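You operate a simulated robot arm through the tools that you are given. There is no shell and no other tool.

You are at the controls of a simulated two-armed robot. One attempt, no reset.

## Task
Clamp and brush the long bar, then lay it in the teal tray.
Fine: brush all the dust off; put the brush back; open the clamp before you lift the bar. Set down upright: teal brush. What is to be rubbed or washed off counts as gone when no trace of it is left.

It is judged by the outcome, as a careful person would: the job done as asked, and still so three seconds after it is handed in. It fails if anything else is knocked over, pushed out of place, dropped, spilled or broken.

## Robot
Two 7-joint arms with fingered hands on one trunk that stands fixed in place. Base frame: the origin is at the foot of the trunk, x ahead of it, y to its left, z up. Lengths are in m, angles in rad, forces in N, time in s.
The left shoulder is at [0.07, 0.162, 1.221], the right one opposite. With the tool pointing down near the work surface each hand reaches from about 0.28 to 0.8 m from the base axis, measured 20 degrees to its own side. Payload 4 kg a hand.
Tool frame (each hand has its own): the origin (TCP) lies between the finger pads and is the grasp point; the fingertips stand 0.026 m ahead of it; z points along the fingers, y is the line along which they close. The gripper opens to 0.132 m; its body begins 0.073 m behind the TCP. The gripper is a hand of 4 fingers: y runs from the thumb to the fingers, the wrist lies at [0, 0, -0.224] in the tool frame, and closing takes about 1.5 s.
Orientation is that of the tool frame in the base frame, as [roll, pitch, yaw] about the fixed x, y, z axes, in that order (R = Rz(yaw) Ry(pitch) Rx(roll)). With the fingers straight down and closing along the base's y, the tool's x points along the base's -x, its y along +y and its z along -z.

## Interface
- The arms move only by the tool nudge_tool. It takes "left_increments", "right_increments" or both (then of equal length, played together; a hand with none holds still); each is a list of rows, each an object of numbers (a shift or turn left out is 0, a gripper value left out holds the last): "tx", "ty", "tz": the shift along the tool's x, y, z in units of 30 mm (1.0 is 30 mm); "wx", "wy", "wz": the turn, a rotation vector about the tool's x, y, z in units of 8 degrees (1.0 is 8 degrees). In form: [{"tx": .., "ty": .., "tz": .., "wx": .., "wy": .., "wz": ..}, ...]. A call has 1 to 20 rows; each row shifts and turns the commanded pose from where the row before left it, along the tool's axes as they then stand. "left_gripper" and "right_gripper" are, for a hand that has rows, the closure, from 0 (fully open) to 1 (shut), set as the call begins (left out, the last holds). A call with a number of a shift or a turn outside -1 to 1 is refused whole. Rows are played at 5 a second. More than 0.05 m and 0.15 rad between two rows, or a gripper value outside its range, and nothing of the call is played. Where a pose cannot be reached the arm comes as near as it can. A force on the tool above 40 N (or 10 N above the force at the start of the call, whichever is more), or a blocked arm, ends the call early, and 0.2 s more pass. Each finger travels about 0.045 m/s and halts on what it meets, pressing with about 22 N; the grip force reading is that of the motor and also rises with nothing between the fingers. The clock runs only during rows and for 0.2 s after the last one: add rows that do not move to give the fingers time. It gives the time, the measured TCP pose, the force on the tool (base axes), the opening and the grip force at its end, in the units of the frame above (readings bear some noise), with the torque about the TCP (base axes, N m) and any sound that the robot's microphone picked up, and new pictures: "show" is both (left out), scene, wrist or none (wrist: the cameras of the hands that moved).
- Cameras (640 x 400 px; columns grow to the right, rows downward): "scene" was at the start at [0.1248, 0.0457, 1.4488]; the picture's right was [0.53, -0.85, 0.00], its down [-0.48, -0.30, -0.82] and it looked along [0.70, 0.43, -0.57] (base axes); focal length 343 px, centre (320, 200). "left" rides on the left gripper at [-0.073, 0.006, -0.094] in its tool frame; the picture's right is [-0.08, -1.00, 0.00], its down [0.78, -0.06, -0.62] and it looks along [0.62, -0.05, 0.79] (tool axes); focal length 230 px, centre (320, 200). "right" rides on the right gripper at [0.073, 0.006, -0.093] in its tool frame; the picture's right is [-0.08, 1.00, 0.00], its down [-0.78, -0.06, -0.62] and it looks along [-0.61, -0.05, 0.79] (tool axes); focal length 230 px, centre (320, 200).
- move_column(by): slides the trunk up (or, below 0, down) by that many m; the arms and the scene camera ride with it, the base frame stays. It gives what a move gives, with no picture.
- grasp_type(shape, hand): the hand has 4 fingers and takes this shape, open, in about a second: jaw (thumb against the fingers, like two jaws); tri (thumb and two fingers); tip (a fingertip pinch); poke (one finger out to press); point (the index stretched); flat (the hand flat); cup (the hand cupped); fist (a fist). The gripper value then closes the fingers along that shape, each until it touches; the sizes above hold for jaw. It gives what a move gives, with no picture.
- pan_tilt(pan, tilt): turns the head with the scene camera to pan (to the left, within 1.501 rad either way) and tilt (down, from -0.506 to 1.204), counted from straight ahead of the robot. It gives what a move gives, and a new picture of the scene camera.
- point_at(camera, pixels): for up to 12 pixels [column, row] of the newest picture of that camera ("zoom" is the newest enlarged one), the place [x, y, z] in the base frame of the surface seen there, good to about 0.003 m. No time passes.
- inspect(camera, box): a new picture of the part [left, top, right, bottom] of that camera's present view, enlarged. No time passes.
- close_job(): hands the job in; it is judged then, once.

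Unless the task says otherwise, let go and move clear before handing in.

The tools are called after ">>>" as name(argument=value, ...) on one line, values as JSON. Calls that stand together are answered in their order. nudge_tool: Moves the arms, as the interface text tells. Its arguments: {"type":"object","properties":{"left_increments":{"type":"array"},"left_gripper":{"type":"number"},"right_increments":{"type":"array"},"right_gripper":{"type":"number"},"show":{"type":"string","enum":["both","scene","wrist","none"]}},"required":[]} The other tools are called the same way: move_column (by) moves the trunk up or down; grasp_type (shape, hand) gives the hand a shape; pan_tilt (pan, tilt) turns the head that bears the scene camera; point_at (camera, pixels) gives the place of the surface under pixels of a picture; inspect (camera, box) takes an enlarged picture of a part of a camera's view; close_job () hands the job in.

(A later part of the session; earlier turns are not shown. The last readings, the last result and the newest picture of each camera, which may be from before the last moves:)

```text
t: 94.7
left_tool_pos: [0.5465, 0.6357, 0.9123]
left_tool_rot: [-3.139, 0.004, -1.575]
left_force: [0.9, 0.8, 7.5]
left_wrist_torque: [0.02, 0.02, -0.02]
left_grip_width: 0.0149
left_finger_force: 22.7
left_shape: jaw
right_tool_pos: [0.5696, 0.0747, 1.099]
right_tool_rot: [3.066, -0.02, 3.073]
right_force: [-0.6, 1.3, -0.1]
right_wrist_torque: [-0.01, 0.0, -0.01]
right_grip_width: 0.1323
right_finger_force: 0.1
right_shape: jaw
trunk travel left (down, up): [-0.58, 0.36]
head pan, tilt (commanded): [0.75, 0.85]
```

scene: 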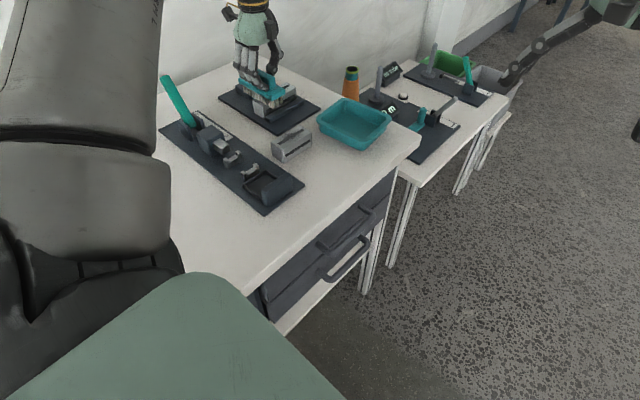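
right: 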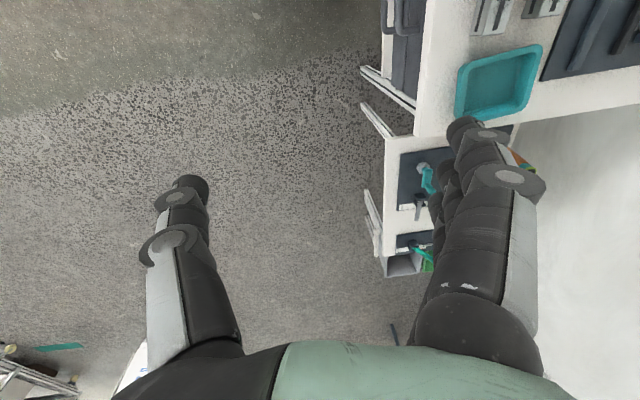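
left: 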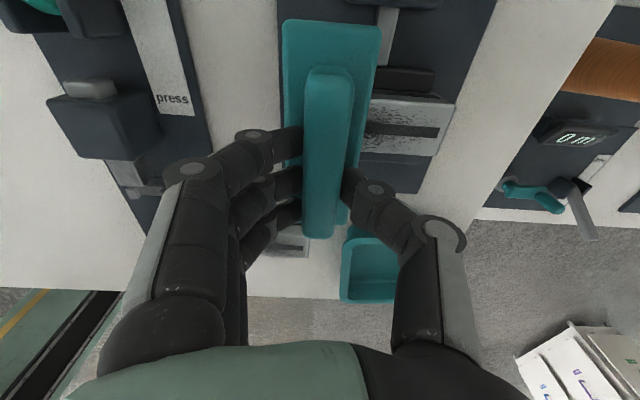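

Contact made at ~8 N. Stroking along +x to x≈0.625 and back.

>>> nudge_tool(left_increments=[{"ty": -0.4}, {"ty": -0.4}, {"ty": -0.4}, {"ty": -0.4}, {"ty": -0.4}, {"ty": -0.4}, {"ty": -0.3}, {}], show="none")

>>> inspect(camera="scene", box=[220, 50, 316, 125])

```text
t: 96.5
left_tool_pos: [0.6202, 0.6383, 0.9123]
left_tool_rot: [-3.134, 0.002, -1.576]
left_force: [-2.3, -2.1, 18.1]
left_wrist_torque: [-0.04, 0.15, 0.02]
left_grip_width: 0.0153
left_finger_force: 22.3
left_shape: jaw
left hand out of reach, approached as far as the arm can: row 6, 7
right_tool_pos: [0.5687, 0.0728, 1.0993]
right_tool_rot: [3.062, -0.017, 3.071]
right_force: [-0.3, 0.6, 0.1]
right_wrist_torque: [0.02, 0.04, 0.02]
right_grip_width: 0.132
right_finger_force: 0.1
right_shape: jaw
trunk travel left (down, up): [-0.58, 0.36]
head pan, tilt (commanded): [0.75, 0.85]
```

```text
5.33 times, centred on (268, 88) of scene
```

zoom: 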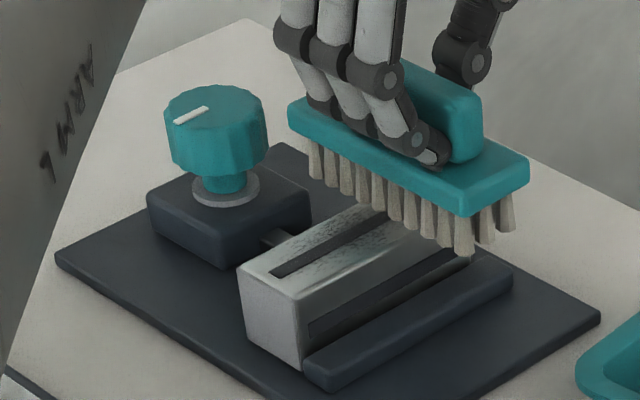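

The dust thins where the brush passed. Reach ends at x≈0.62; stroking back toward −x with slightly less pressure, then repeating.

>>> nudge_tool(left_increments=[{"ty": 0.4, "tz": -0.05}, {"ty": 0.4}, {"ty": 0.4}, {"ty": 0.4}, {"ty": 0.4}, {"ty": 0.4}, {"ty": -0.4}, {"ty": -0.4}, {"ty": -0.4}, {"ty": -0.4}, {"ty": -0.4}, {"ty": -0.3}, {}], show="none")

>>> inspect(camera="scene", box=[220, 50, 316, 125])

```text
t: 99.3
left_tool_pos: [0.617, 0.6398, 0.9117]
left_tool_rot: [-3.138, 0.001, -1.574]
left_force: [-4.4, 0.3, 17.0]
left_wrist_torque: [-0.03, 0.19, -0.01]
left_grip_width: 0.0169
left_finger_force: 21.9
left_shape: jaw
right_tool_pos: [0.5685, 0.0729, 1.0996]
right_tool_rot: [3.064, -0.019, 3.07]
right_force: [0.2, 0.3, 0.6]
right_wrist_torque: [0.0, 0.0, 0.02]
right_grip_width: 0.1318
right_finger_force: 0.0
right_shape: jaw
trunk travel left (down, up): [-0.58, 0.36]
head pan, tilt (commanded): [0.75, 0.85]
```

```text
5.33 times, centred on (268, 88) of scene
```

zoom: 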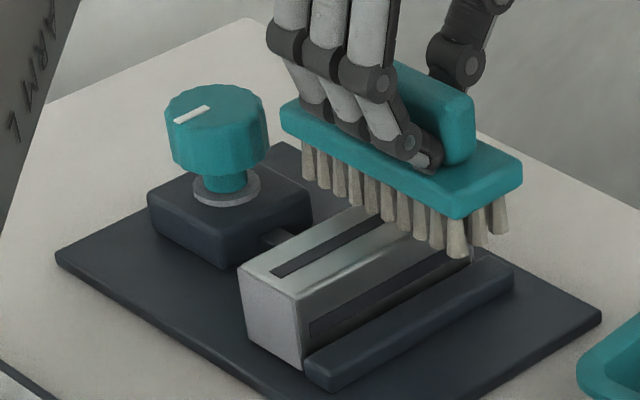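

The visible left part is now clean. One more back‑and‑forth pass, then lift to inspect the whole top.

>>> nudge_tool(left_increments=[{"ty": 0.4}, {"ty": 0.4}, {"ty": 0.4}, {"ty": 0.4}, {"ty": 0.4}, {"ty": 0.4}, {"ty": -0.4}, {"ty": -0.4}, {"ty": -0.4}, {"ty": -0.4}, {"ty": -0.4}, {"ty": -0.25}, {"ty": 0.4}, {"ty": 0.4}, {"ty": 0.4}, {"ty": 0.4}, {"ty": 0.4}, {"ty": 0.4}, {}], show="none")

>>> inspect(camera="scene", box=[220, 50, 316, 125])

```text
t: 103.3
left_tool_pos: [0.5396, 0.6394, 0.9097]
left_tool_rot: [-3.14, 0.005, -1.574]
left_force: [6.4, 0.5, 23.5]
left_wrist_torque: [-0.01, -0.34, 0.02]
left_grip_width: 0.0172
left_finger_force: 21.8
left_shape: jaw
right_tool_pos: [0.5705, 0.0745, 1.0996]
right_tool_rot: [3.061, -0.021, 3.072]
right_force: [0.5, 0.6, -1.0]
right_wrist_torque: [-0.01, -0.01, 0.01]
right_grip_width: 0.1318
right_finger_force: 0.1
right_shape: jaw
trunk travel left (down, up): [-0.58, 0.36]
head pan, tilt (commanded): [0.75, 0.85]
```

```text
5.33 times, centred on (268, 88) of scene
```

zoom: 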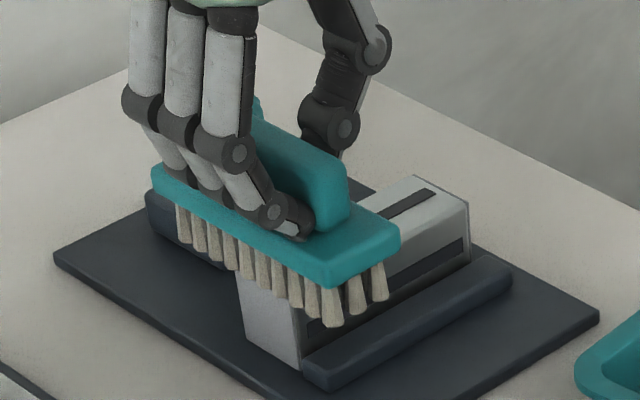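

The right part also looks clean. Lifting the brush to inspect the full top face.

>>> nudge_tool(left_increments=[{"tz": -0.6}, {"tz": -0.9}, {"ty": 0.8, "tx": -0.5}, {"ty": 0.8, "tx": -0.5}, {"ty": 0.5}, {}])

>>> inspect(camera="scene", box=[245, 75, 309, 125])

>>> inspect(camera="scene", box=[170, 30, 290, 120])

```text
t: 104.7
left_tool_pos: [0.4797, 0.6727, 0.9521]
left_tool_rot: [3.141, 0.002, -1.576]
left_force: [-0.1, 0.0, -0.9]
left_wrist_torque: [-0.02, 0.0, 0.02]
left_grip_width: 0.0158
left_finger_force: 21.9
left_shape: jaw
right_tool_pos: [0.5713, 0.0762, 1.0987]
right_tool_rot: [3.063, -0.022, 3.072]
right_force: [-0.3, -0.1, 0.5]
right_wrist_torque: [0.0, -0.03, 0.02]
right_grip_width: 0.1319
right_finger_force: 0.0
right_shape: jaw
trunk travel left (down, up): [-0.58, 0.36]
head pan, tilt (commanded): [0.75, 0.85]
```

scene: 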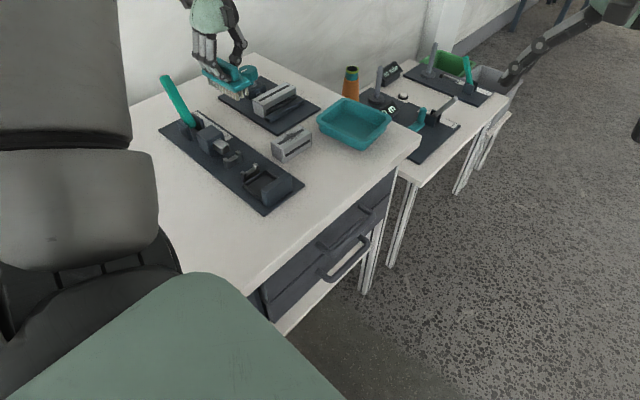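
left: 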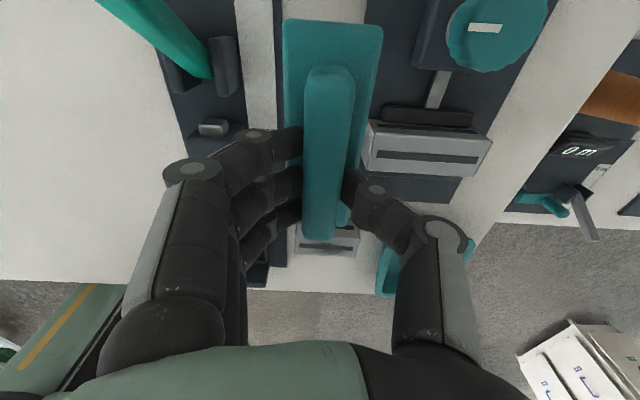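

```text
8.00 times, centred on (277, 100) of scene
```

zoom: 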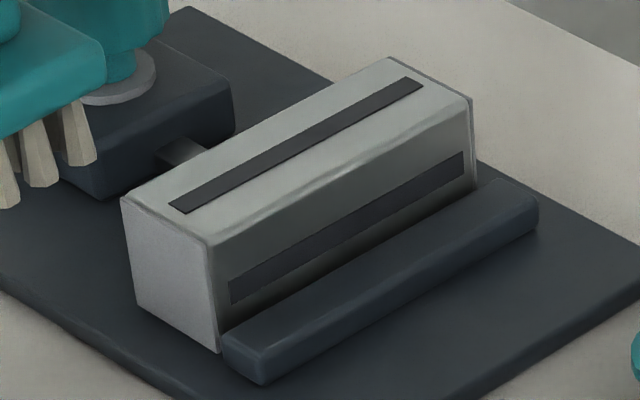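

```text
4.44 times, centred on (230, 75) of scene
```

zoom: 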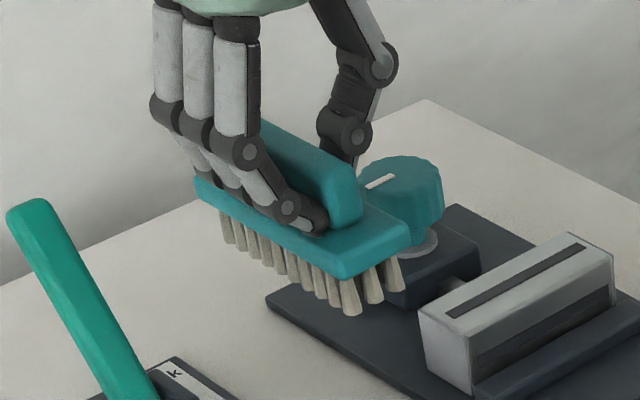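

The top face looks clean. I'll zoom in tighter from both cameras for any leftover specks.

>>> inspect(camera="left", box=[350, 100, 510, 200])

>>> inspect(camera="scene", box=[255, 78, 303, 108])

```text
4.00 times, centred on (430, 150) of left
```

zoom: 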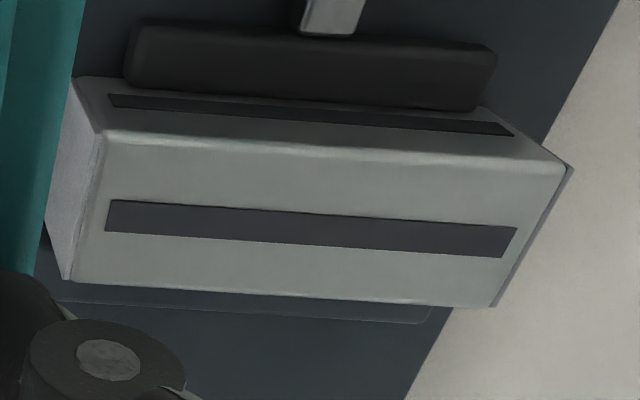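

```text
13.33 times, centred on (279, 93) of scene
```

zoom: 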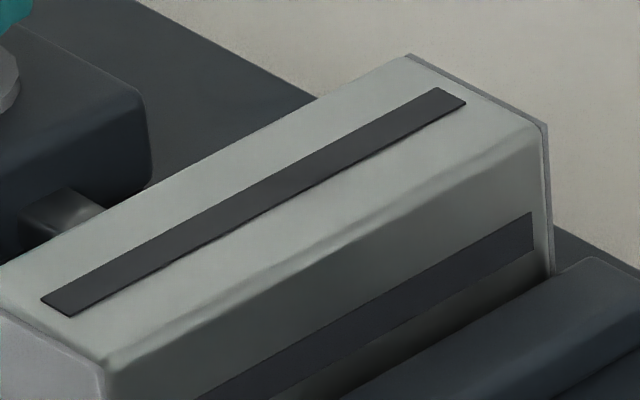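

No trace of dust remains and the bar hasn't moved. Now returning the brush to its original spot at (0.470, 0.684).

>>> nudge_tool(left_increments=[{"tx": -0.37, "ty": 0.32}, {}, {"tz": 0.8}, {"tz": 0.8}, {"tz": 0.6}, {"tz": 0.4}, {}])

>>> inspect(camera="scene", box=[170, 60, 290, 150])

```text
t: 106.3
left_tool_pos: [0.4677, 0.6834, 0.8753]
left_tool_rot: [-3.14, 0.004, -1.575]
left_force: [0.4, 0.9, -2.0]
left_wrist_torque: [0.01, 0.02, -0.01]
left_grip_width: 0.0159
left_finger_force: 22.5
left_shape: jaw
right_tool_pos: [0.5723, 0.0754, 1.0973]
right_tool_rot: [3.063, -0.019, 3.071]
right_force: [-0.9, -0.5, 0.0]
right_wrist_torque: [0.02, 0.0, -0.01]
right_grip_width: 0.132
right_finger_force: 0.0
right_shape: jaw
trunk travel left (down, up): [-0.58, 0.36]
head pan, tilt (commanded): [0.75, 0.85]
```

scene: 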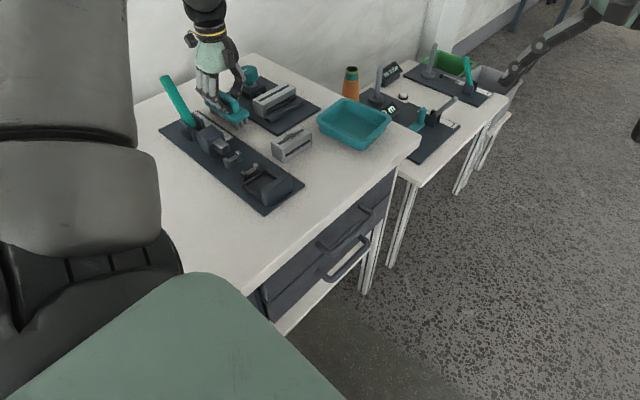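
left: 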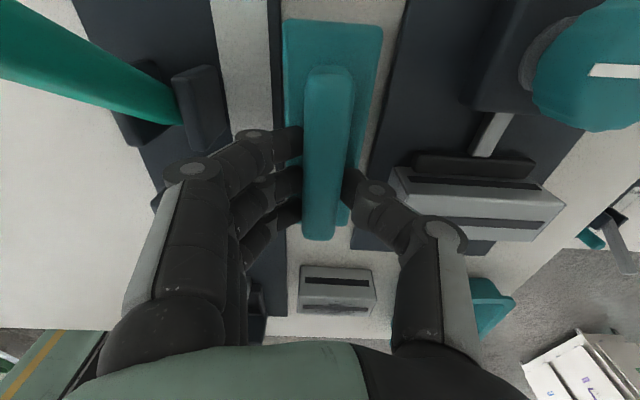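

```text
4.44 times, centred on (230, 105) of scene
```

zoom: 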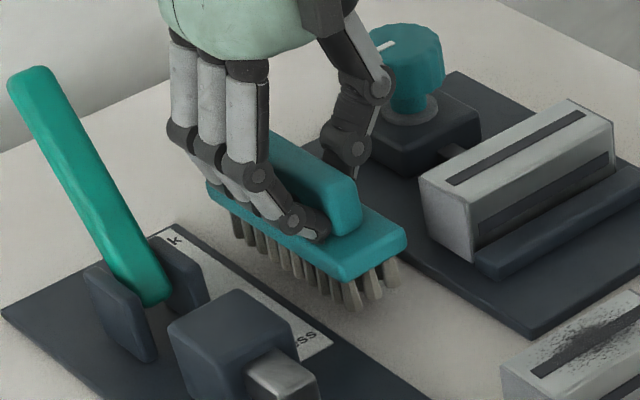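

A centimetre above the table. Fine‑adjusting x and lowering to contact.

>>> nudge_tool(left_increments=[{"ty": -0.06, "tz": 0.1}, {"tz": 0.1}, {"tz": 0.07}, {}], show="none")

```text
t: 107.3
left_tool_pos: [0.4708, 0.6826, 0.8643]
left_tool_rot: [3.141, 0.0, -1.574]
left_force: [-0.1, 0.0, -1.0]
left_wrist_torque: [0.01, 0.02, -0.01]
left_grip_width: 0.016
left_finger_force: 21.7
left_shape: jaw
right_tool_pos: [0.5712, 0.0746, 1.0985]
right_tool_rot: [3.066, -0.02, 3.073]
right_force: [0.2, -0.4, 0.6]
right_wrist_torque: [0.0, 0.01, -0.03]
right_grip_width: 0.1319
right_finger_force: 0.0
right_shape: jaw
trunk travel left (down, up): [-0.58, 0.36]
head pan, tilt (commanded): [0.75, 0.85]
```

Not yet touching (still carrying ~1 N). Lowering a few more millimetres.

>>> nudge_tool(left_increments=[{"tz": 0.05}, {"tz": 0.05}, {}], show="none")

```text
t: 108.1
left_tool_pos: [0.4727, 0.685, 0.8627]
left_tool_rot: [-3.138, 0.002, -1.576]
left_force: [0.5, 0.4, 4.0]
left_wrist_torque: [-0.03, 0.08, 0.01]
left_grip_width: 0.0161
left_finger_force: 22.3
left_shape: jaw
right_tool_pos: [0.5711, 0.0743, 1.0987]
right_tool_rot: [3.066, -0.019, 3.072]
right_force: [-0.8, 0.1, 0.0]
right_wrist_torque: [0.0, 0.0, 0.02]
right_grip_width: 0.1321
right_finger_force: 0.0
right_shape: jaw
trunk travel left (down, up): [-0.58, 0.36]
head pan, tilt (commanded): [0.75, 0.85]
```

The bristles now rest on the table (+4 N). Opening gently to ~0.055.

>>> nudge_tool(left_increments=[{}, {}, {}, {}, {}, {}], left_gripper=0.58)

>>> inspect(camera="scene", box=[170, 60, 290, 150])

```text
t: 109.5
left_tool_pos: [0.4713, 0.6835, 0.8628]
left_tool_rot: [-3.14, 0.001, -1.575]
left_force: [0.7, 0.8, -0.2]
left_wrist_torque: [0.02, 0.01, 0.0]
left_grip_width: 0.0547
left_finger_force: 0.1
left_shape: jaw
right_tool_pos: [0.5704, 0.0748, 1.098]
right_tool_rot: [3.065, -0.018, 3.071]
right_force: [0.2, -0.4, -0.5]
right_wrist_torque: [0.03, 0.0, 0.0]
right_grip_width: 0.1319
right_finger_force: 0.1
right_shape: jaw
trunk travel left (down, up): [-0.58, 0.36]
head pan, tilt (commanded): [0.75, 0.85]
```

scene: 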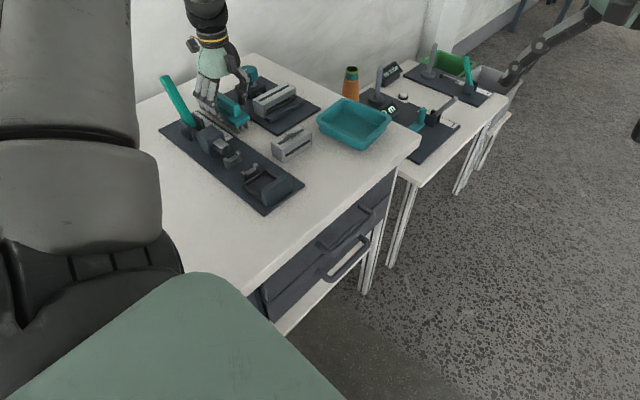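
left: 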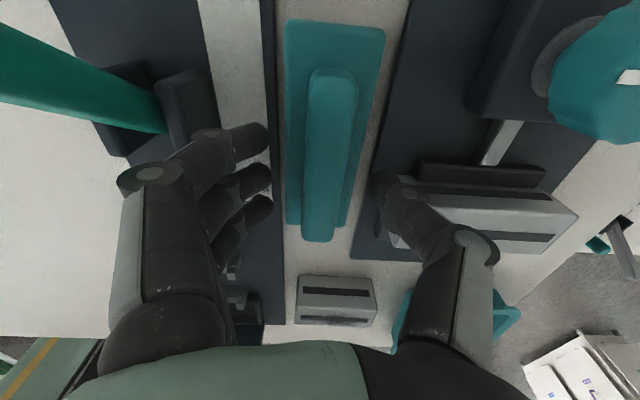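

```text
4.44 times, centred on (230, 105) of scene
```

zoom: 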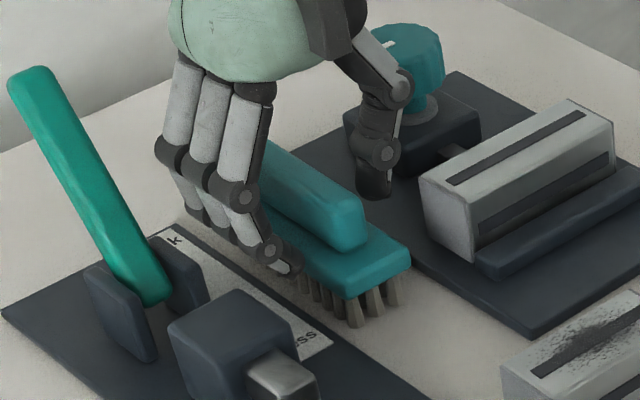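

Brush is standing on its bristles at its old place and released. Raising straight up and checking it.

>>> nudge_tool(left_increments=[{"tz": -0.4}, {"tz": -0.8}, {"tz": -1}, {"tz": -1.2}, {}])

```text
refused: -1.2 is not a number from -1 to 1
```

Refused for a value over 1; resending with valid steps.

>>> nudge_tool(left_increments=[{"tz": -0.4}, {"tz": -0.8}, {"tz": -1}, {"tz": -1}, {"tz": -0.2}, {}])

>>> inspect(camera="scene", box=[170, 60, 290, 150])

```text
t: 110.9
left_tool_pos: [0.4708, 0.6824, 0.9675]
left_tool_rot: [-3.139, 0.002, -1.572]
left_force: [0.9, -0.1, -0.8]
left_wrist_torque: [-0.01, -0.01, 0.0]
left_grip_width: 0.0548
left_finger_force: 0.1
left_shape: jaw
right_tool_pos: [0.5708, 0.0752, 1.0984]
right_tool_rot: [3.067, -0.019, 3.071]
right_force: [-0.1, 0.3, 0.3]
right_wrist_torque: [0.01, 0.01, 0.01]
right_grip_width: 0.1321
right_finger_force: 0.1
right_shape: jaw
trunk travel left (down, up): [-0.58, 0.36]
head pan, tilt (commanded): [0.75, 0.85]
```

scene: 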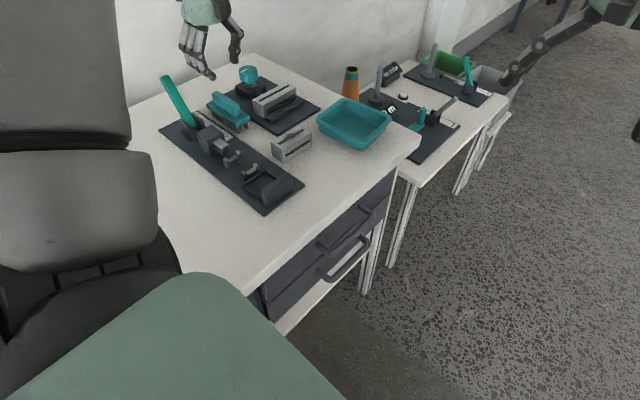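
left: 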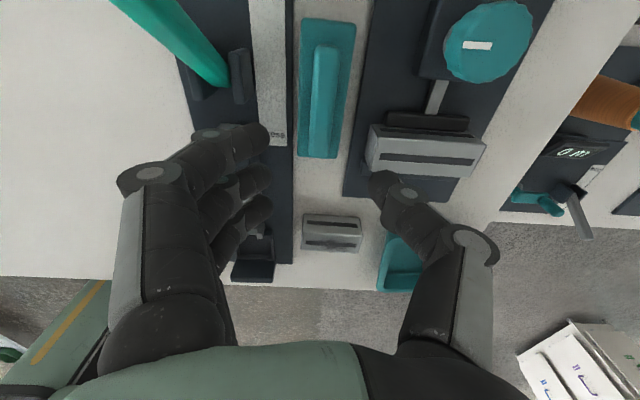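

```text
4.44 times, centred on (230, 105) of scene
```

zoom: 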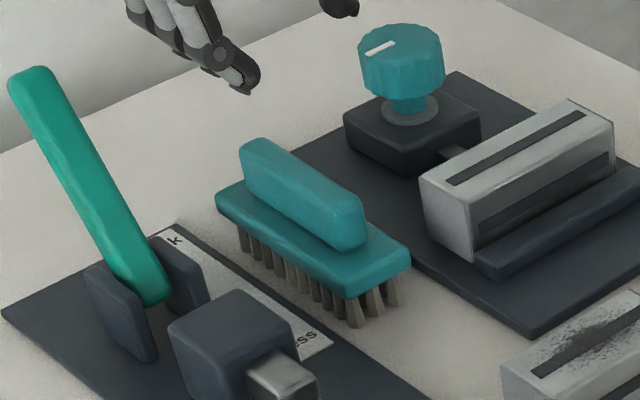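

The brush is back upright in its place ([327,90] as before). Now going to the knob to open the clamp: tilt, shift over the knob and rotate to the clockwise end with the hand open.

>>> nudge_tool(left_increments=[{"wy": -1}, {"wy": -1}, {"wy": -0.5}, {"tx": -0.53, "ty": -0.95, "tz": 0.19}, {"tx": -0.53, "ty": -0.95, "tz": 0.19}, {"tx": -0.53, "ty": -0.95, "tz": 0.19}, {"tx": -0.53, "ty": -0.95, "tz": 0.19}, {}], left_gripper=0.36, show="none")

>>> nudge_tool(left_increments=[{"wx": 0.342, "wz": 0.94}, {"wx": 0.342, "wz": 0.94}, {"wx": 0.342, "wz": 0.94}, {"wx": 0.342, "wz": 0.94}, {"wx": 0.342, "wz": 0.94}, {"wx": 0.342, "wz": 0.94}, {"wx": 0.342, "wz": 0.94}, {"wx": 0.342, "wz": 0.94}, {"wx": 0.342, "wz": 0.94}, {"wx": 0.342, "wz": 0.94}, {"wx": 0.342, "wz": 0.94}, {}])

```text
t: 112.7
left_tool_pos: [0.5851, 0.749, 0.9682]
left_tool_rot: [-3.14, 0.351, -1.575]
left_force: [0.6, -0.1, -0.5]
left_wrist_torque: [0.01, -0.03, -0.02]
left_grip_width: 0.0837
left_finger_force: 0.0
left_shape: jaw
right_tool_pos: [0.5703, 0.0757, 1.098]
right_tool_rot: [3.066, -0.02, 3.072]
right_force: [-0.1, 0.6, 0.4]
right_wrist_torque: [0.03, -0.04, -0.01]
right_grip_width: 0.1318
right_finger_force: 0.2
right_shape: jaw
trunk travel left (down, up): [-0.58, 0.36]
head pan, tilt (commanded): [0.75, 0.85]
```

```text
t: 115.3
left_tool_pos: [0.586, 0.7503, 0.9658]
left_tool_rot: [3.138, 0.35, -3.114]
left_force: [0.2, -0.1, 0.6]
left_wrist_torque: [0.03, -0.03, -0.01]
left_grip_width: 0.084
left_finger_force: 0.1
left_shape: jaw
right_tool_pos: [0.5712, 0.0757, 1.099]
right_tool_rot: [3.065, -0.018, 3.073]
right_force: [-0.2, -0.1, 0.1]
right_wrist_torque: [0.02, 0.02, -0.01]
right_grip_width: 0.1318
right_finger_force: 0.1
right_shape: jaw
trunk travel left (down, up): [-0.58, 0.36]
head pan, tilt (commanded): [0.75, 0.85]
```

scene: 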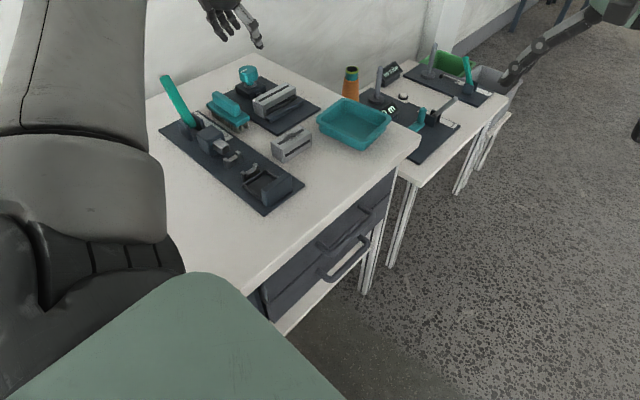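
left: 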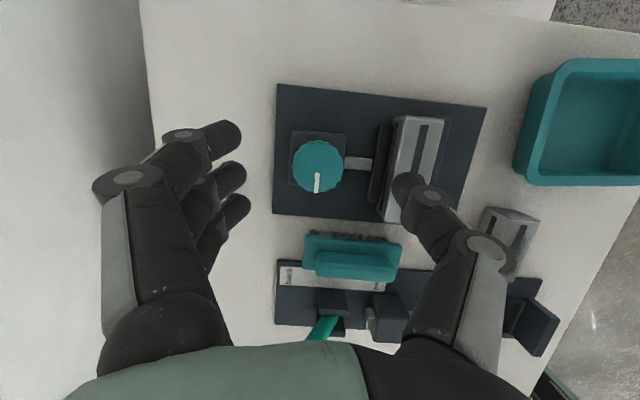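

Knob sits at [317,167] as expected. Descending around it.

>>> nudge_tool(left_increments=[{"tx": 0.23, "tz": 0.64}, {"tx": 0.23, "tz": 0.64}, {"tx": 0.23, "tz": 0.64}, {"tx": 0.22, "tz": 0.6}, {"tx": 0.18, "tz": 0.47}, {}], show="wrist")

```text
t: 116.7
left_tool_pos: [0.5871, 0.7493, 0.8697]
left_tool_rot: [3.141, 0.351, -3.112]
left_force: [0.2, 0.1, 0.1]
left_wrist_torque: [0.0, 0.01, 0.01]
left_grip_width: 0.0838
left_finger_force: 0.1
left_shape: jaw
right_tool_pos: [0.5706, 0.0754, 1.0981]
right_tool_rot: [3.064, -0.02, 3.071]
right_force: [-0.1, 0.4, 0.0]
right_wrist_torque: [0.0, -0.01, 0.02]
right_grip_width: 0.132
right_finger_force: 0.1
right_shape: jaw
trunk travel left (down, up): [-0.58, 0.36]
head pan, tilt (commanded): [0.75, 0.85]
```

left: 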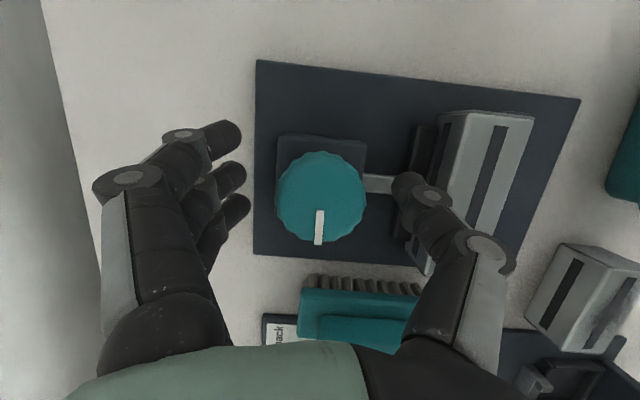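

Centred. Gripping and turning counter‑clockwise 24° first.

>>> nudge_tool(left_increments=[{}, {}, {}, {}, {}, {}, {"wx": -0.342, "wz": -0.94}, {"wx": -0.342, "wz": -0.94}, {"wx": -0.342, "wz": -0.94}, {}], left_gripper=0.8, show="wrist")

```text
t: 118.9
left_tool_pos: [0.5863, 0.7509, 0.8697]
left_tool_rot: [3.141, 0.352, -2.692]
left_force: [3.4, -0.4, -4.3]
left_wrist_torque: [-0.07, -0.12, -0.06]
left_grip_width: 0.0302
left_finger_force: 21.8
left_shape: jaw
right_tool_pos: [0.5726, 0.0768, 1.0979]
right_tool_rot: [3.066, -0.021, 3.072]
right_force: [-0.3, 0.1, 0.7]
right_wrist_torque: [-0.03, -0.01, 0.03]
right_grip_width: 0.1318
right_finger_force: 0.1
right_shape: jaw
trunk travel left (down, up): [-0.58, 0.36]
head pan, tilt (commanded): [0.75, 0.85]
```

left: 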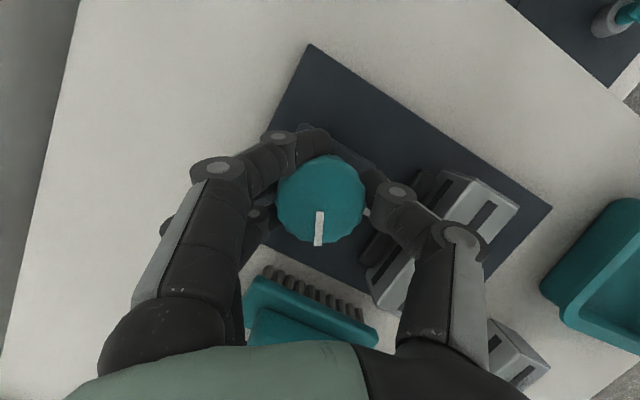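

The knob follows (mark stays fixed relative to the hand, torque tiny). Continuing 64° further counter‑clockwise.

>>> nudge_tool(left_increments=[{"wx": -0.342, "wz": -0.94}, {"wx": -0.342, "wz": -0.94}, {"wx": -0.342, "wz": -0.94}, {"wx": -0.342, "wz": -0.94}, {"wx": -0.342, "wz": -0.94}, {"wx": -0.342, "wz": -0.94}, {"wx": -0.342, "wz": -0.94}, {"wx": -0.342, "wz": -0.94}, {}], show="wrist")

```text
t: 120.9
left_tool_pos: [0.5843, 0.7505, 0.8698]
left_tool_rot: [3.141, 0.35, -1.571]
left_force: [-1.0, 2.0, -0.9]
left_wrist_torque: [0.11, -0.06, -0.01]
left_grip_width: 0.0298
left_finger_force: 21.9
left_shape: jaw
right_tool_pos: [0.5714, 0.0761, 1.0977]
right_tool_rot: [3.065, -0.019, 3.073]
right_force: [0.6, 0.5, 0.3]
right_wrist_torque: [-0.03, 0.0, 0.02]
right_grip_width: 0.1318
right_finger_force: 0.1
right_shape: jaw
trunk travel left (down, up): [-0.58, 0.36]
head pan, tilt (commanded): [0.75, 0.85]
```

left: 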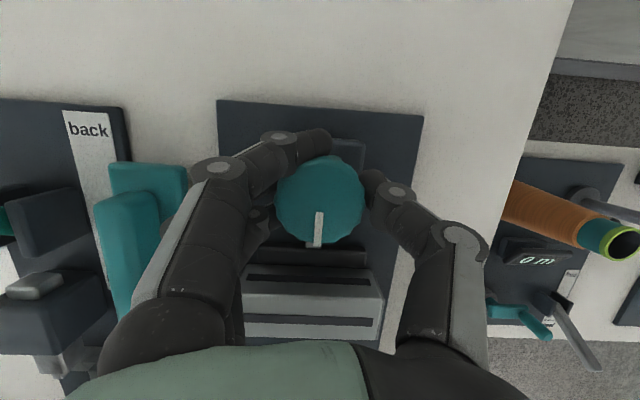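

Jaw has backed off (now at rows 245–265). One more cycle to bring the knob back to its original open position.

>>> nudge_tool(left_increments=[{}, {}, {}, {}, {"wx": 0.342, "wz": 0.94}, {"wx": 0.342, "wz": 0.94}, {"wx": 0.342, "wz": 0.94}, {"wx": 0.342, "wz": 0.94}, {"wx": 0.342, "wz": 0.94}, {"wx": 0.342, "wz": 0.94}, {"wx": 0.342, "wz": 0.94}, {"wx": 0.342, "wz": 0.94}, {"wx": 0.342, "wz": 0.94}, {"wx": 0.342, "wz": 0.94}, {"wx": 0.342, "wz": 0.94}, {}], left_gripper=0.36, show="wrist")

>>> nudge_tool(left_increments=[{}, {}, {}, {}, {}, {}, {"wx": -0.342, "wz": -0.94}, {"wx": -0.342, "wz": -0.94}, {"wx": -0.342, "wz": -0.94}, {"wx": -0.342, "wz": -0.94}, {"wx": -0.342, "wz": -0.94}, {"wx": -0.342, "wz": -0.94}, {}], left_gripper=0.8, show="wrist")

```text
t: 124.3
left_tool_pos: [0.5849, 0.75, 0.8714]
left_tool_rot: [3.141, 0.352, -3.113]
left_force: [0.4, -0.5, -0.2]
left_wrist_torque: [0.01, 0.0, 0.01]
left_grip_width: 0.0839
left_finger_force: 0.0
left_shape: jaw
right_tool_pos: [0.5716, 0.0742, 1.0983]
right_tool_rot: [3.064, -0.018, 3.071]
right_force: [0.1, 0.0, 0.3]
right_wrist_torque: [0.01, -0.01, 0.01]
right_grip_width: 0.1322
right_finger_force: 0.0
right_shape: jaw
trunk travel left (down, up): [-0.58, 0.36]
head pan, tilt (commanded): [0.75, 0.85]
```

left: 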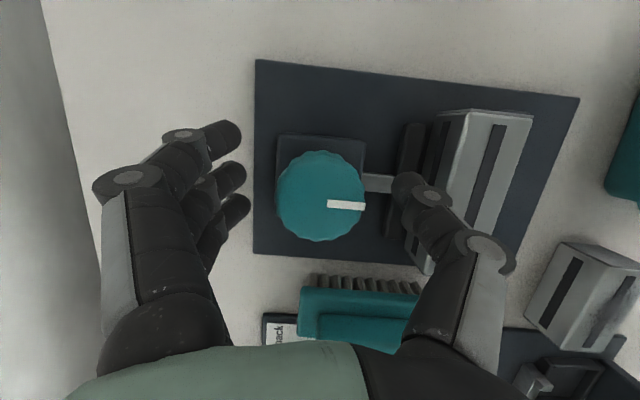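

```text
t: 127.1
left_tool_pos: [0.5854, 0.7512, 0.8698]
left_tool_rot: [-3.141, 0.35, -2.271]
left_force: [3.1, -0.2, -0.1]
left_wrist_torque: [-0.08, -0.14, -0.02]
left_grip_width: 0.0304
left_finger_force: 21.5
left_shape: jaw
right_tool_pos: [0.5718, 0.076, 1.0976]
right_tool_rot: [3.065, -0.021, 3.072]
right_force: [0.5, 0.5, -0.4]
right_wrist_torque: [0.0, 0.0, -0.02]
right_grip_width: 0.132
right_finger_force: 0.1
right_shape: jaw
trunk travel left (down, up): [-0.58, 0.36]
head pan, tilt (commanded): [0.75, 0.85]
```

left: 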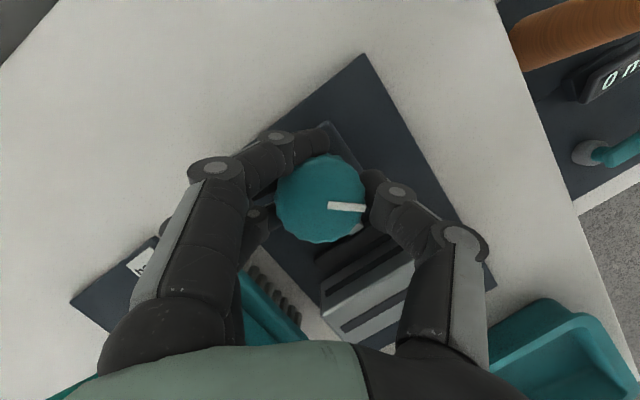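

Following well with negligible torque. Turning 36° more to reach the original open position, watching the torque.

>>> nudge_tool(left_increments=[{"wx": -0.342, "wz": -0.94}, {"wx": -0.342, "wz": -0.94}, {"wx": -0.342, "wz": -0.94}, {"wx": -0.342, "wz": -0.94}, {"wx": -0.171, "wz": -0.47}, {}], show="wrist")

```text
t: 128.5
left_tool_pos: [0.5849, 0.7506, 0.8686]
left_tool_rot: [-3.138, 0.351, -1.643]
left_force: [1.9, 2.1, 1.4]
left_wrist_torque: [0.01, -0.14, 0.0]
left_grip_width: 0.0302
left_finger_force: 21.5
left_shape: jaw
right_tool_pos: [0.571, 0.0757, 1.0982]
right_tool_rot: [3.064, -0.02, 3.073]
right_force: [-0.1, -0.5, -0.3]
right_wrist_torque: [0.01, 0.0, 0.02]
right_grip_width: 0.1319
right_finger_force: 0.0
right_shape: jaw
trunk travel left (down, up): [-0.58, 0.36]
head pan, tilt (commanded): [0.75, 0.85]
```

left: 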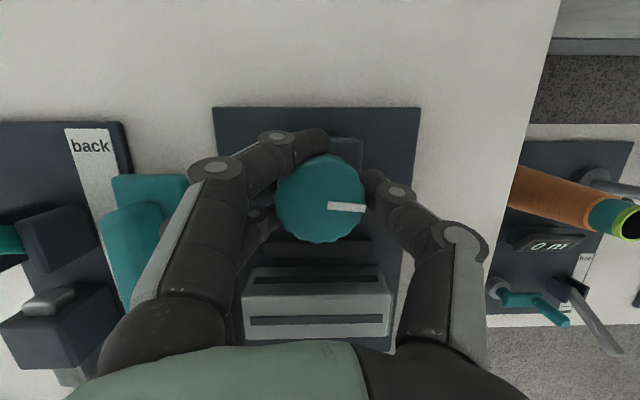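

The knob is back at its starting mark (pointing +x) and the jaw has clearly withdrawn. Releasing the knob and raising, then backing off over the bar.

>>> nudge_tool(left_increments=[{}, {}, {}, {}, {"tx": -0.285, "tz": -0.785}, {"tx": -0.285, "tz": -0.785}, {"tx": -0.285, "tz": -0.785}, {"tx": -0.285, "tz": -0.785}, {"tx": 0.77, "ty": -0.06, "tz": -0.28}, {"tx": 0.77, "ty": -0.06, "tz": -0.28}, {"tx": 0.77, "ty": -0.06, "tz": -0.28}, {"tx": 0.77, "ty": -0.06, "tz": -0.28}, {"wy": 1}, {"wy": 1}, {"wy": 0.5}, {}], left_gripper=0.36)

>>> inspect(camera="scene", box=[220, 55, 316, 135])

>>> inspect(camera="left", box=[240, 20, 480, 200])

```text
t: 131.9
left_tool_pos: [0.5845, 0.6507, 0.9699]
left_tool_rot: [-3.139, 0.0, -1.644]
left_force: [0.1, -0.3, 0.5]
left_wrist_torque: [-0.02, -0.01, 0.0]
left_grip_width: 0.0842
left_finger_force: 0.0
left_shape: jaw
right_tool_pos: [0.5709, 0.0748, 1.0964]
right_tool_rot: [3.065, -0.02, 3.07]
right_force: [0.3, 0.6, 0.8]
right_wrist_torque: [-0.01, 0.01, 0.0]
right_grip_width: 0.1319
right_finger_force: 0.0
right_shape: jaw
trunk travel left (down, up): [-0.58, 0.36]
head pan, tilt (commanded): [0.75, 0.85]
```

scene: 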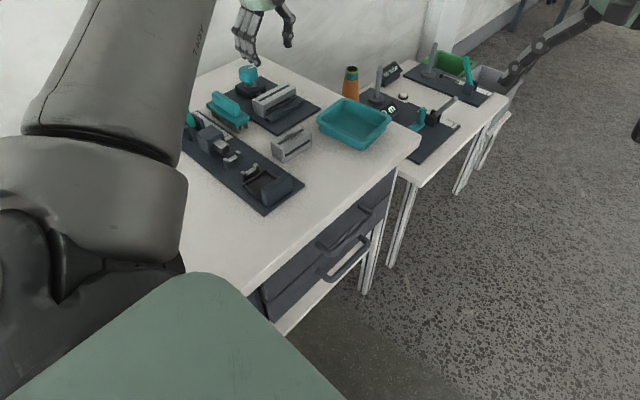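
left: 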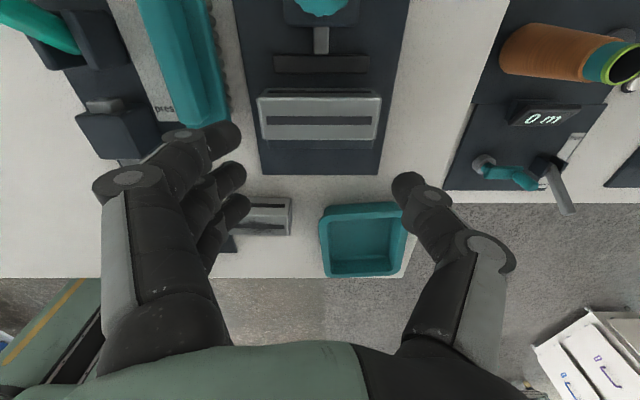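

```text
5.00 times, centred on (268, 95) of scene
```

zoom: 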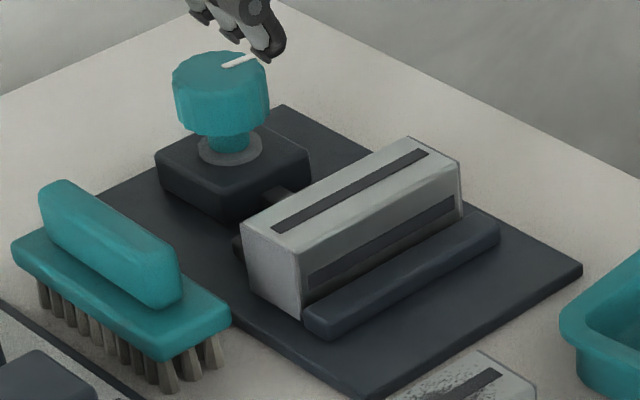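

```text
2.22 times, centred on (360, 110) of left
```

zoom: 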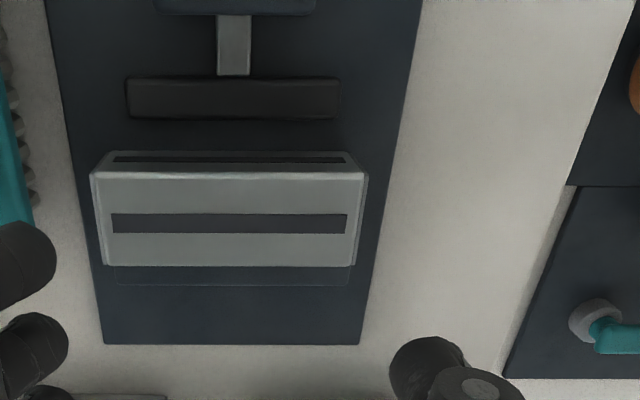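

The clamp is open (clear gap between jaw and bar), brush in place. Now measuring the tray for the lay-down.

>>> inspect(camera="scene", box=[308, 85, 404, 160])

>>> inspect(camera="left", box=[300, 185, 428, 290])

```text
5.33 times, centred on (356, 122) of scene
```

zoom: 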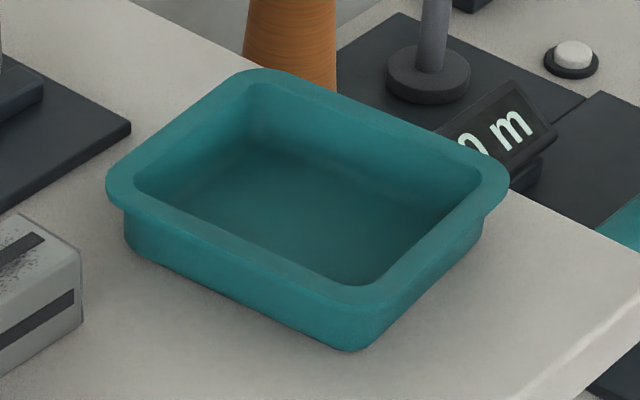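

```text
3.81 times, centred on (364, 238) of left
```

zoom: 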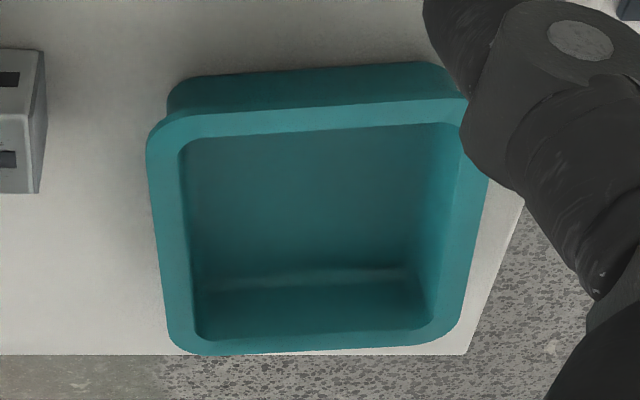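

>>> point_at(camera="zoom", pixels=[[190, 150], [445, 130], [205, 335], [420, 325], [200, 275], [415, 270], [300, 145], [310, 265], [195, 210], [432, 200], [310, 330], [310, 200]])

>>> inspect(camera="scene", box=[308, 85, 404, 160])

>>> point_at(camera="zoom", pixels=[[135, 182], [255, 85], [484, 175], [365, 285], [108, 185], [262, 72], [505, 185], [350, 305], [250, 160], [400, 230], [330, 255], [210, 195]])

```text
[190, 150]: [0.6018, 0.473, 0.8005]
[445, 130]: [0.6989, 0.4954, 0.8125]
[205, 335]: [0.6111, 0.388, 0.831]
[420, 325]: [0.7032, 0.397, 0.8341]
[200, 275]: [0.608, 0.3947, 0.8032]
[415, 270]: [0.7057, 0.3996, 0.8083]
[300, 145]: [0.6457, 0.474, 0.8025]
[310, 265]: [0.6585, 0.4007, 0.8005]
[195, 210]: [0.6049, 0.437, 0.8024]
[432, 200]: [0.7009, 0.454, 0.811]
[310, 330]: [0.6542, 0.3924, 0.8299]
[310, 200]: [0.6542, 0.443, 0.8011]
```

```text
5.33 times, centred on (356, 122) of scene
```

zoom: 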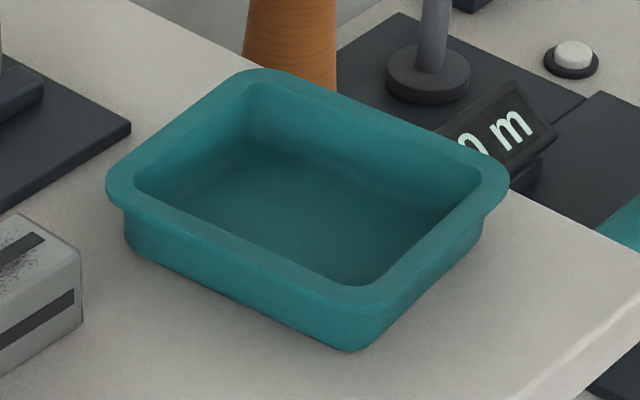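

```text
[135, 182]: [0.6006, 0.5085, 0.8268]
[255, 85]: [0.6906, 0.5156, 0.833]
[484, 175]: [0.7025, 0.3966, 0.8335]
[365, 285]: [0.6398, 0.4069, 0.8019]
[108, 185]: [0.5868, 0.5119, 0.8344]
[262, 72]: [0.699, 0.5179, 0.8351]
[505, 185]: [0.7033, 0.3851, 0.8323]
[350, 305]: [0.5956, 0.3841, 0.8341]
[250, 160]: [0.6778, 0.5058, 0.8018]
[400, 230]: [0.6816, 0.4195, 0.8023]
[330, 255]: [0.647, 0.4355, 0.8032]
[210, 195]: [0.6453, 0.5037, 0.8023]
```

Tray interior is roughly 0.12 × 0.093 m, turned ~+5°, floor z≈0.802 — the bar must lie along its long (y) axis. I'll move the hand camera over the tray for a more exact measurement before picking up the bar.

>>> nudge_tool(left_increments=[{"tx": 0.95, "ty": -0.73}, {"tx": 0.95, "ty": -0.73}, {"tx": 0.95, "ty": -0.73}, {"wy": -1}, {"wy": -1}, {"wy": -1}, {}], show="wrist")

```text
t: 133.5
left_tool_pos: [0.6082, 0.5505, 0.9513]
left_tool_rot: [-3.14, 0.42, -1.645]
left_force: [-0.1, -0.3, -0.1]
left_wrist_torque: [0.01, 0.01, 0.01]
left_grip_width: 0.0843
left_finger_force: 0.2
left_shape: jaw
left hand out of reach, approached as far as the arm can: row 1, 2, 3
right_tool_pos: [0.5703, 0.0748, 1.0986]
right_tool_rot: [3.066, -0.019, 3.073]
right_force: [-0.7, -0.1, 0.1]
right_wrist_torque: [0.01, 0.0, -0.01]
right_grip_width: 0.1317
right_finger_force: 0.0
right_shape: jaw
trunk travel left (down, up): [-0.58, 0.36]
head pan, tilt (commanded): [0.75, 0.85]
```

left: 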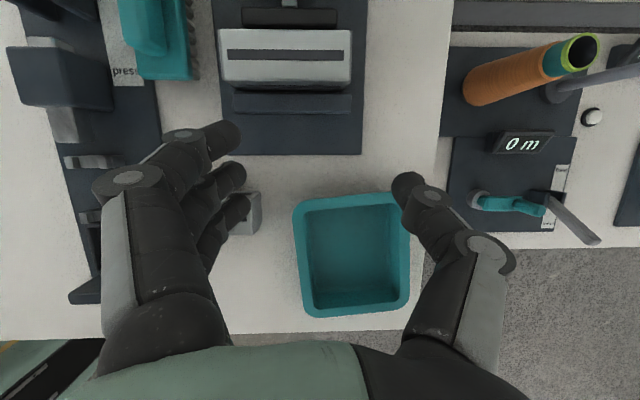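

At yaw ≈266° the arm hits a joint limit near the tray. I'll level the hand and test which yaw angles are reachable above the tray (empty-handed) before handling the bar.

>>> nudge_tool(left_increments=[{"wy": 1}, {"wy": 1}, {"wy": 1}, {"wz": 1}, {"wz": 1}, {"wz": 1}, {"wz": 1}, {"wz": 1}, {}], show="none")

```text
t: 135.5
left_tool_pos: [0.6089, 0.5499, 0.9503]
left_tool_rot: [3.141, 0.001, -2.344]
left_force: [0.3, 0.3, -0.4]
left_wrist_torque: [0.0, 0.03, 0.0]
left_grip_width: 0.0843
left_finger_force: 0.0
left_shape: jaw
right_tool_pos: [0.5715, 0.076, 1.0978]
right_tool_rot: [3.065, -0.021, 3.073]
right_force: [0.1, -0.3, -0.1]
right_wrist_torque: [-0.01, 0.01, -0.02]
right_grip_width: 0.132
right_finger_force: 0.0
right_shape: jaw
trunk travel left (down, up): [-0.58, 0.36]
head pan, tilt (commanded): [0.75, 0.85]
```

>>> nudge_tool(left_increments=[{"tx": 0.34, "ty": -0.82}, {"tx": 0.34, "ty": -0.82}, {"tx": 0.34, "ty": -0.82}, {"tx": 0.34, "ty": -0.82}, {}, {"wz": -1}, {"wz": -1}, {"wz": -1}, {"wz": -1}, {"wz": -1}, {"wz": -1}, {}], show="wrist")

```text
t: 138.1
left_tool_pos: [0.6334, 0.4504, 0.9444]
left_tool_rot: [-3.137, 0.0, -1.502]
left_force: [0.4, -0.5, -0.9]
left_wrist_torque: [0.01, 0.02, 0.02]
left_grip_width: 0.0839
left_finger_force: 0.1
left_shape: jaw
left hand out of reach, approached as far as the arm can: row 2, 3, 4
right_tool_pos: [0.5709, 0.0751, 1.0981]
right_tool_rot: [3.065, -0.019, 3.073]
right_force: [0.6, -0.4, -0.1]
right_wrist_torque: [0.0, 0.0, 0.02]
right_grip_width: 0.1321
right_finger_force: 0.1
right_shape: jaw
trunk travel left (down, up): [-0.58, 0.36]
head pan, tilt (commanded): [0.75, 0.85]
```

left: 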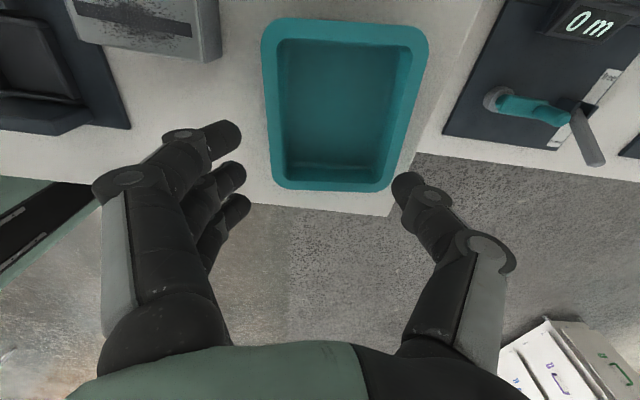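

Good news: yaw 274° is reachable here at (0.633, 0.450). This is also a nearly overhead view of the tray, so I'll measure it.

>>> inspect(camera="left", box=[245, 5, 445, 205])

```text
2.00 times, centred on (345, 105) of left
```

zoom: 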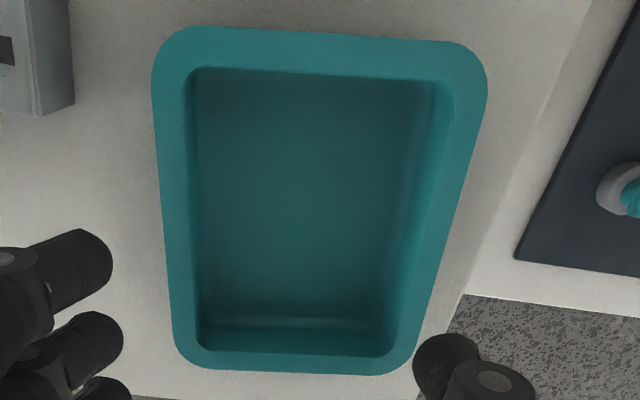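

>>> point_at(camera="zoom", pixels=[[300, 72], [300, 50], [320, 352], [320, 370], [188, 180], [170, 180], [440, 150], [455, 150], [205, 300], [405, 280], [300, 85], [320, 320]])

>>> point_at(camera="zoom", pixels=[[195, 75], [442, 88], [205, 345], [385, 350], [210, 100], [420, 100], [215, 300], [380, 310], [300, 200], [195, 250], [410, 200], [315, 300]])

```text
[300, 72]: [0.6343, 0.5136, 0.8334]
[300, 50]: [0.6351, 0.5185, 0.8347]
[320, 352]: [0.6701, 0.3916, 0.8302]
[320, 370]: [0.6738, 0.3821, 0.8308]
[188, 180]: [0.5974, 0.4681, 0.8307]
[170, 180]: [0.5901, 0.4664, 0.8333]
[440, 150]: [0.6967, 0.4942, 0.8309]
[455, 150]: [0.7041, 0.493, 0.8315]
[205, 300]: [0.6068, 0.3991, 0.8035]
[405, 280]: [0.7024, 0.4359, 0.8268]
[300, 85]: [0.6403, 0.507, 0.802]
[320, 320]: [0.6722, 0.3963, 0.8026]
```

```text
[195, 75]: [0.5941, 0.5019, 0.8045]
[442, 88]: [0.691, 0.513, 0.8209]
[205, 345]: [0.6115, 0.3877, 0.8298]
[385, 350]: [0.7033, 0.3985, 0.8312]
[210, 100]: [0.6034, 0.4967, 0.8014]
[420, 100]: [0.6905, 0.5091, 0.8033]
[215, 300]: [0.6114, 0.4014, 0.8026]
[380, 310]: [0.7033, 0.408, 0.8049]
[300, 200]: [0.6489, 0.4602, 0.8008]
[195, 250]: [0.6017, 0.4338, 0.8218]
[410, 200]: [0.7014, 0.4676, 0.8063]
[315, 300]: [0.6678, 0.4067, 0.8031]
```

Tray interior ≈0.10 × 0.124 m, centre ≈(0.650, 0.452), axis ≈95°, floor z≈0.8025 — the bar will fit. Testing whether the hand can reach x=0.650 here and at lower height.

>>> nudge_tool(left_increments=[{"ty": -0.3}, {"ty": -0.25}, {}], show="none")

```text
t: 138.9
left_tool_pos: [0.6354, 0.4502, 0.9391]
left_tool_rot: [-3.137, -0.002, -1.503]
left_force: [0.3, 0.4, 0.7]
left_wrist_torque: [-0.01, -0.02, 0.0]
left_grip_width: 0.0841
left_finger_force: 0.2
left_shape: jaw
left hand out of reach, approached as far as the arm can: row 1, 2
right_tool_pos: [0.5715, 0.0757, 1.0979]
right_tool_rot: [3.066, -0.019, 3.071]
right_force: [0.4, 0.1, -0.2]
right_wrist_torque: [-0.02, 0.0, -0.03]
right_grip_width: 0.1318
right_finger_force: 0.0
right_shape: jaw
trunk travel left (down, up): [-0.58, 0.36]
head pan, tilt (commanded): [0.75, 0.85]
```

Reach in x is limited at this height; it should improve lower down. Descending to z≈0.875 (fingertips still above the rim) and testing again.

>>> nudge_tool(left_increments=[{"tz": 0.7}, {"tz": 0.7}, {"tz": 0.6}, {"ty": -0.25}, {"ty": -0.25}, {}], show="none")

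```text
t: 140.3
left_tool_pos: [0.6483, 0.4513, 0.8788]
left_tool_rot: [-3.135, 0.0, -1.504]
left_force: [0.2, -0.4, -0.5]
left_wrist_torque: [-0.03, 0.01, 0.02]
left_grip_width: 0.0841
left_finger_force: 0.2
left_shape: jaw
right_tool_pos: [0.5711, 0.0758, 1.0983]
right_tool_rot: [3.066, -0.02, 3.071]
right_force: [-0.7, 0.1, 0.0]
right_wrist_torque: [0.01, 0.02, 0.0]
right_grip_width: 0.1319
right_finger_force: 0.1
right_shape: jaw
trunk travel left (down, up): [-0.58, 0.36]
head pan, tilt (commanded): [0.75, 0.85]
```

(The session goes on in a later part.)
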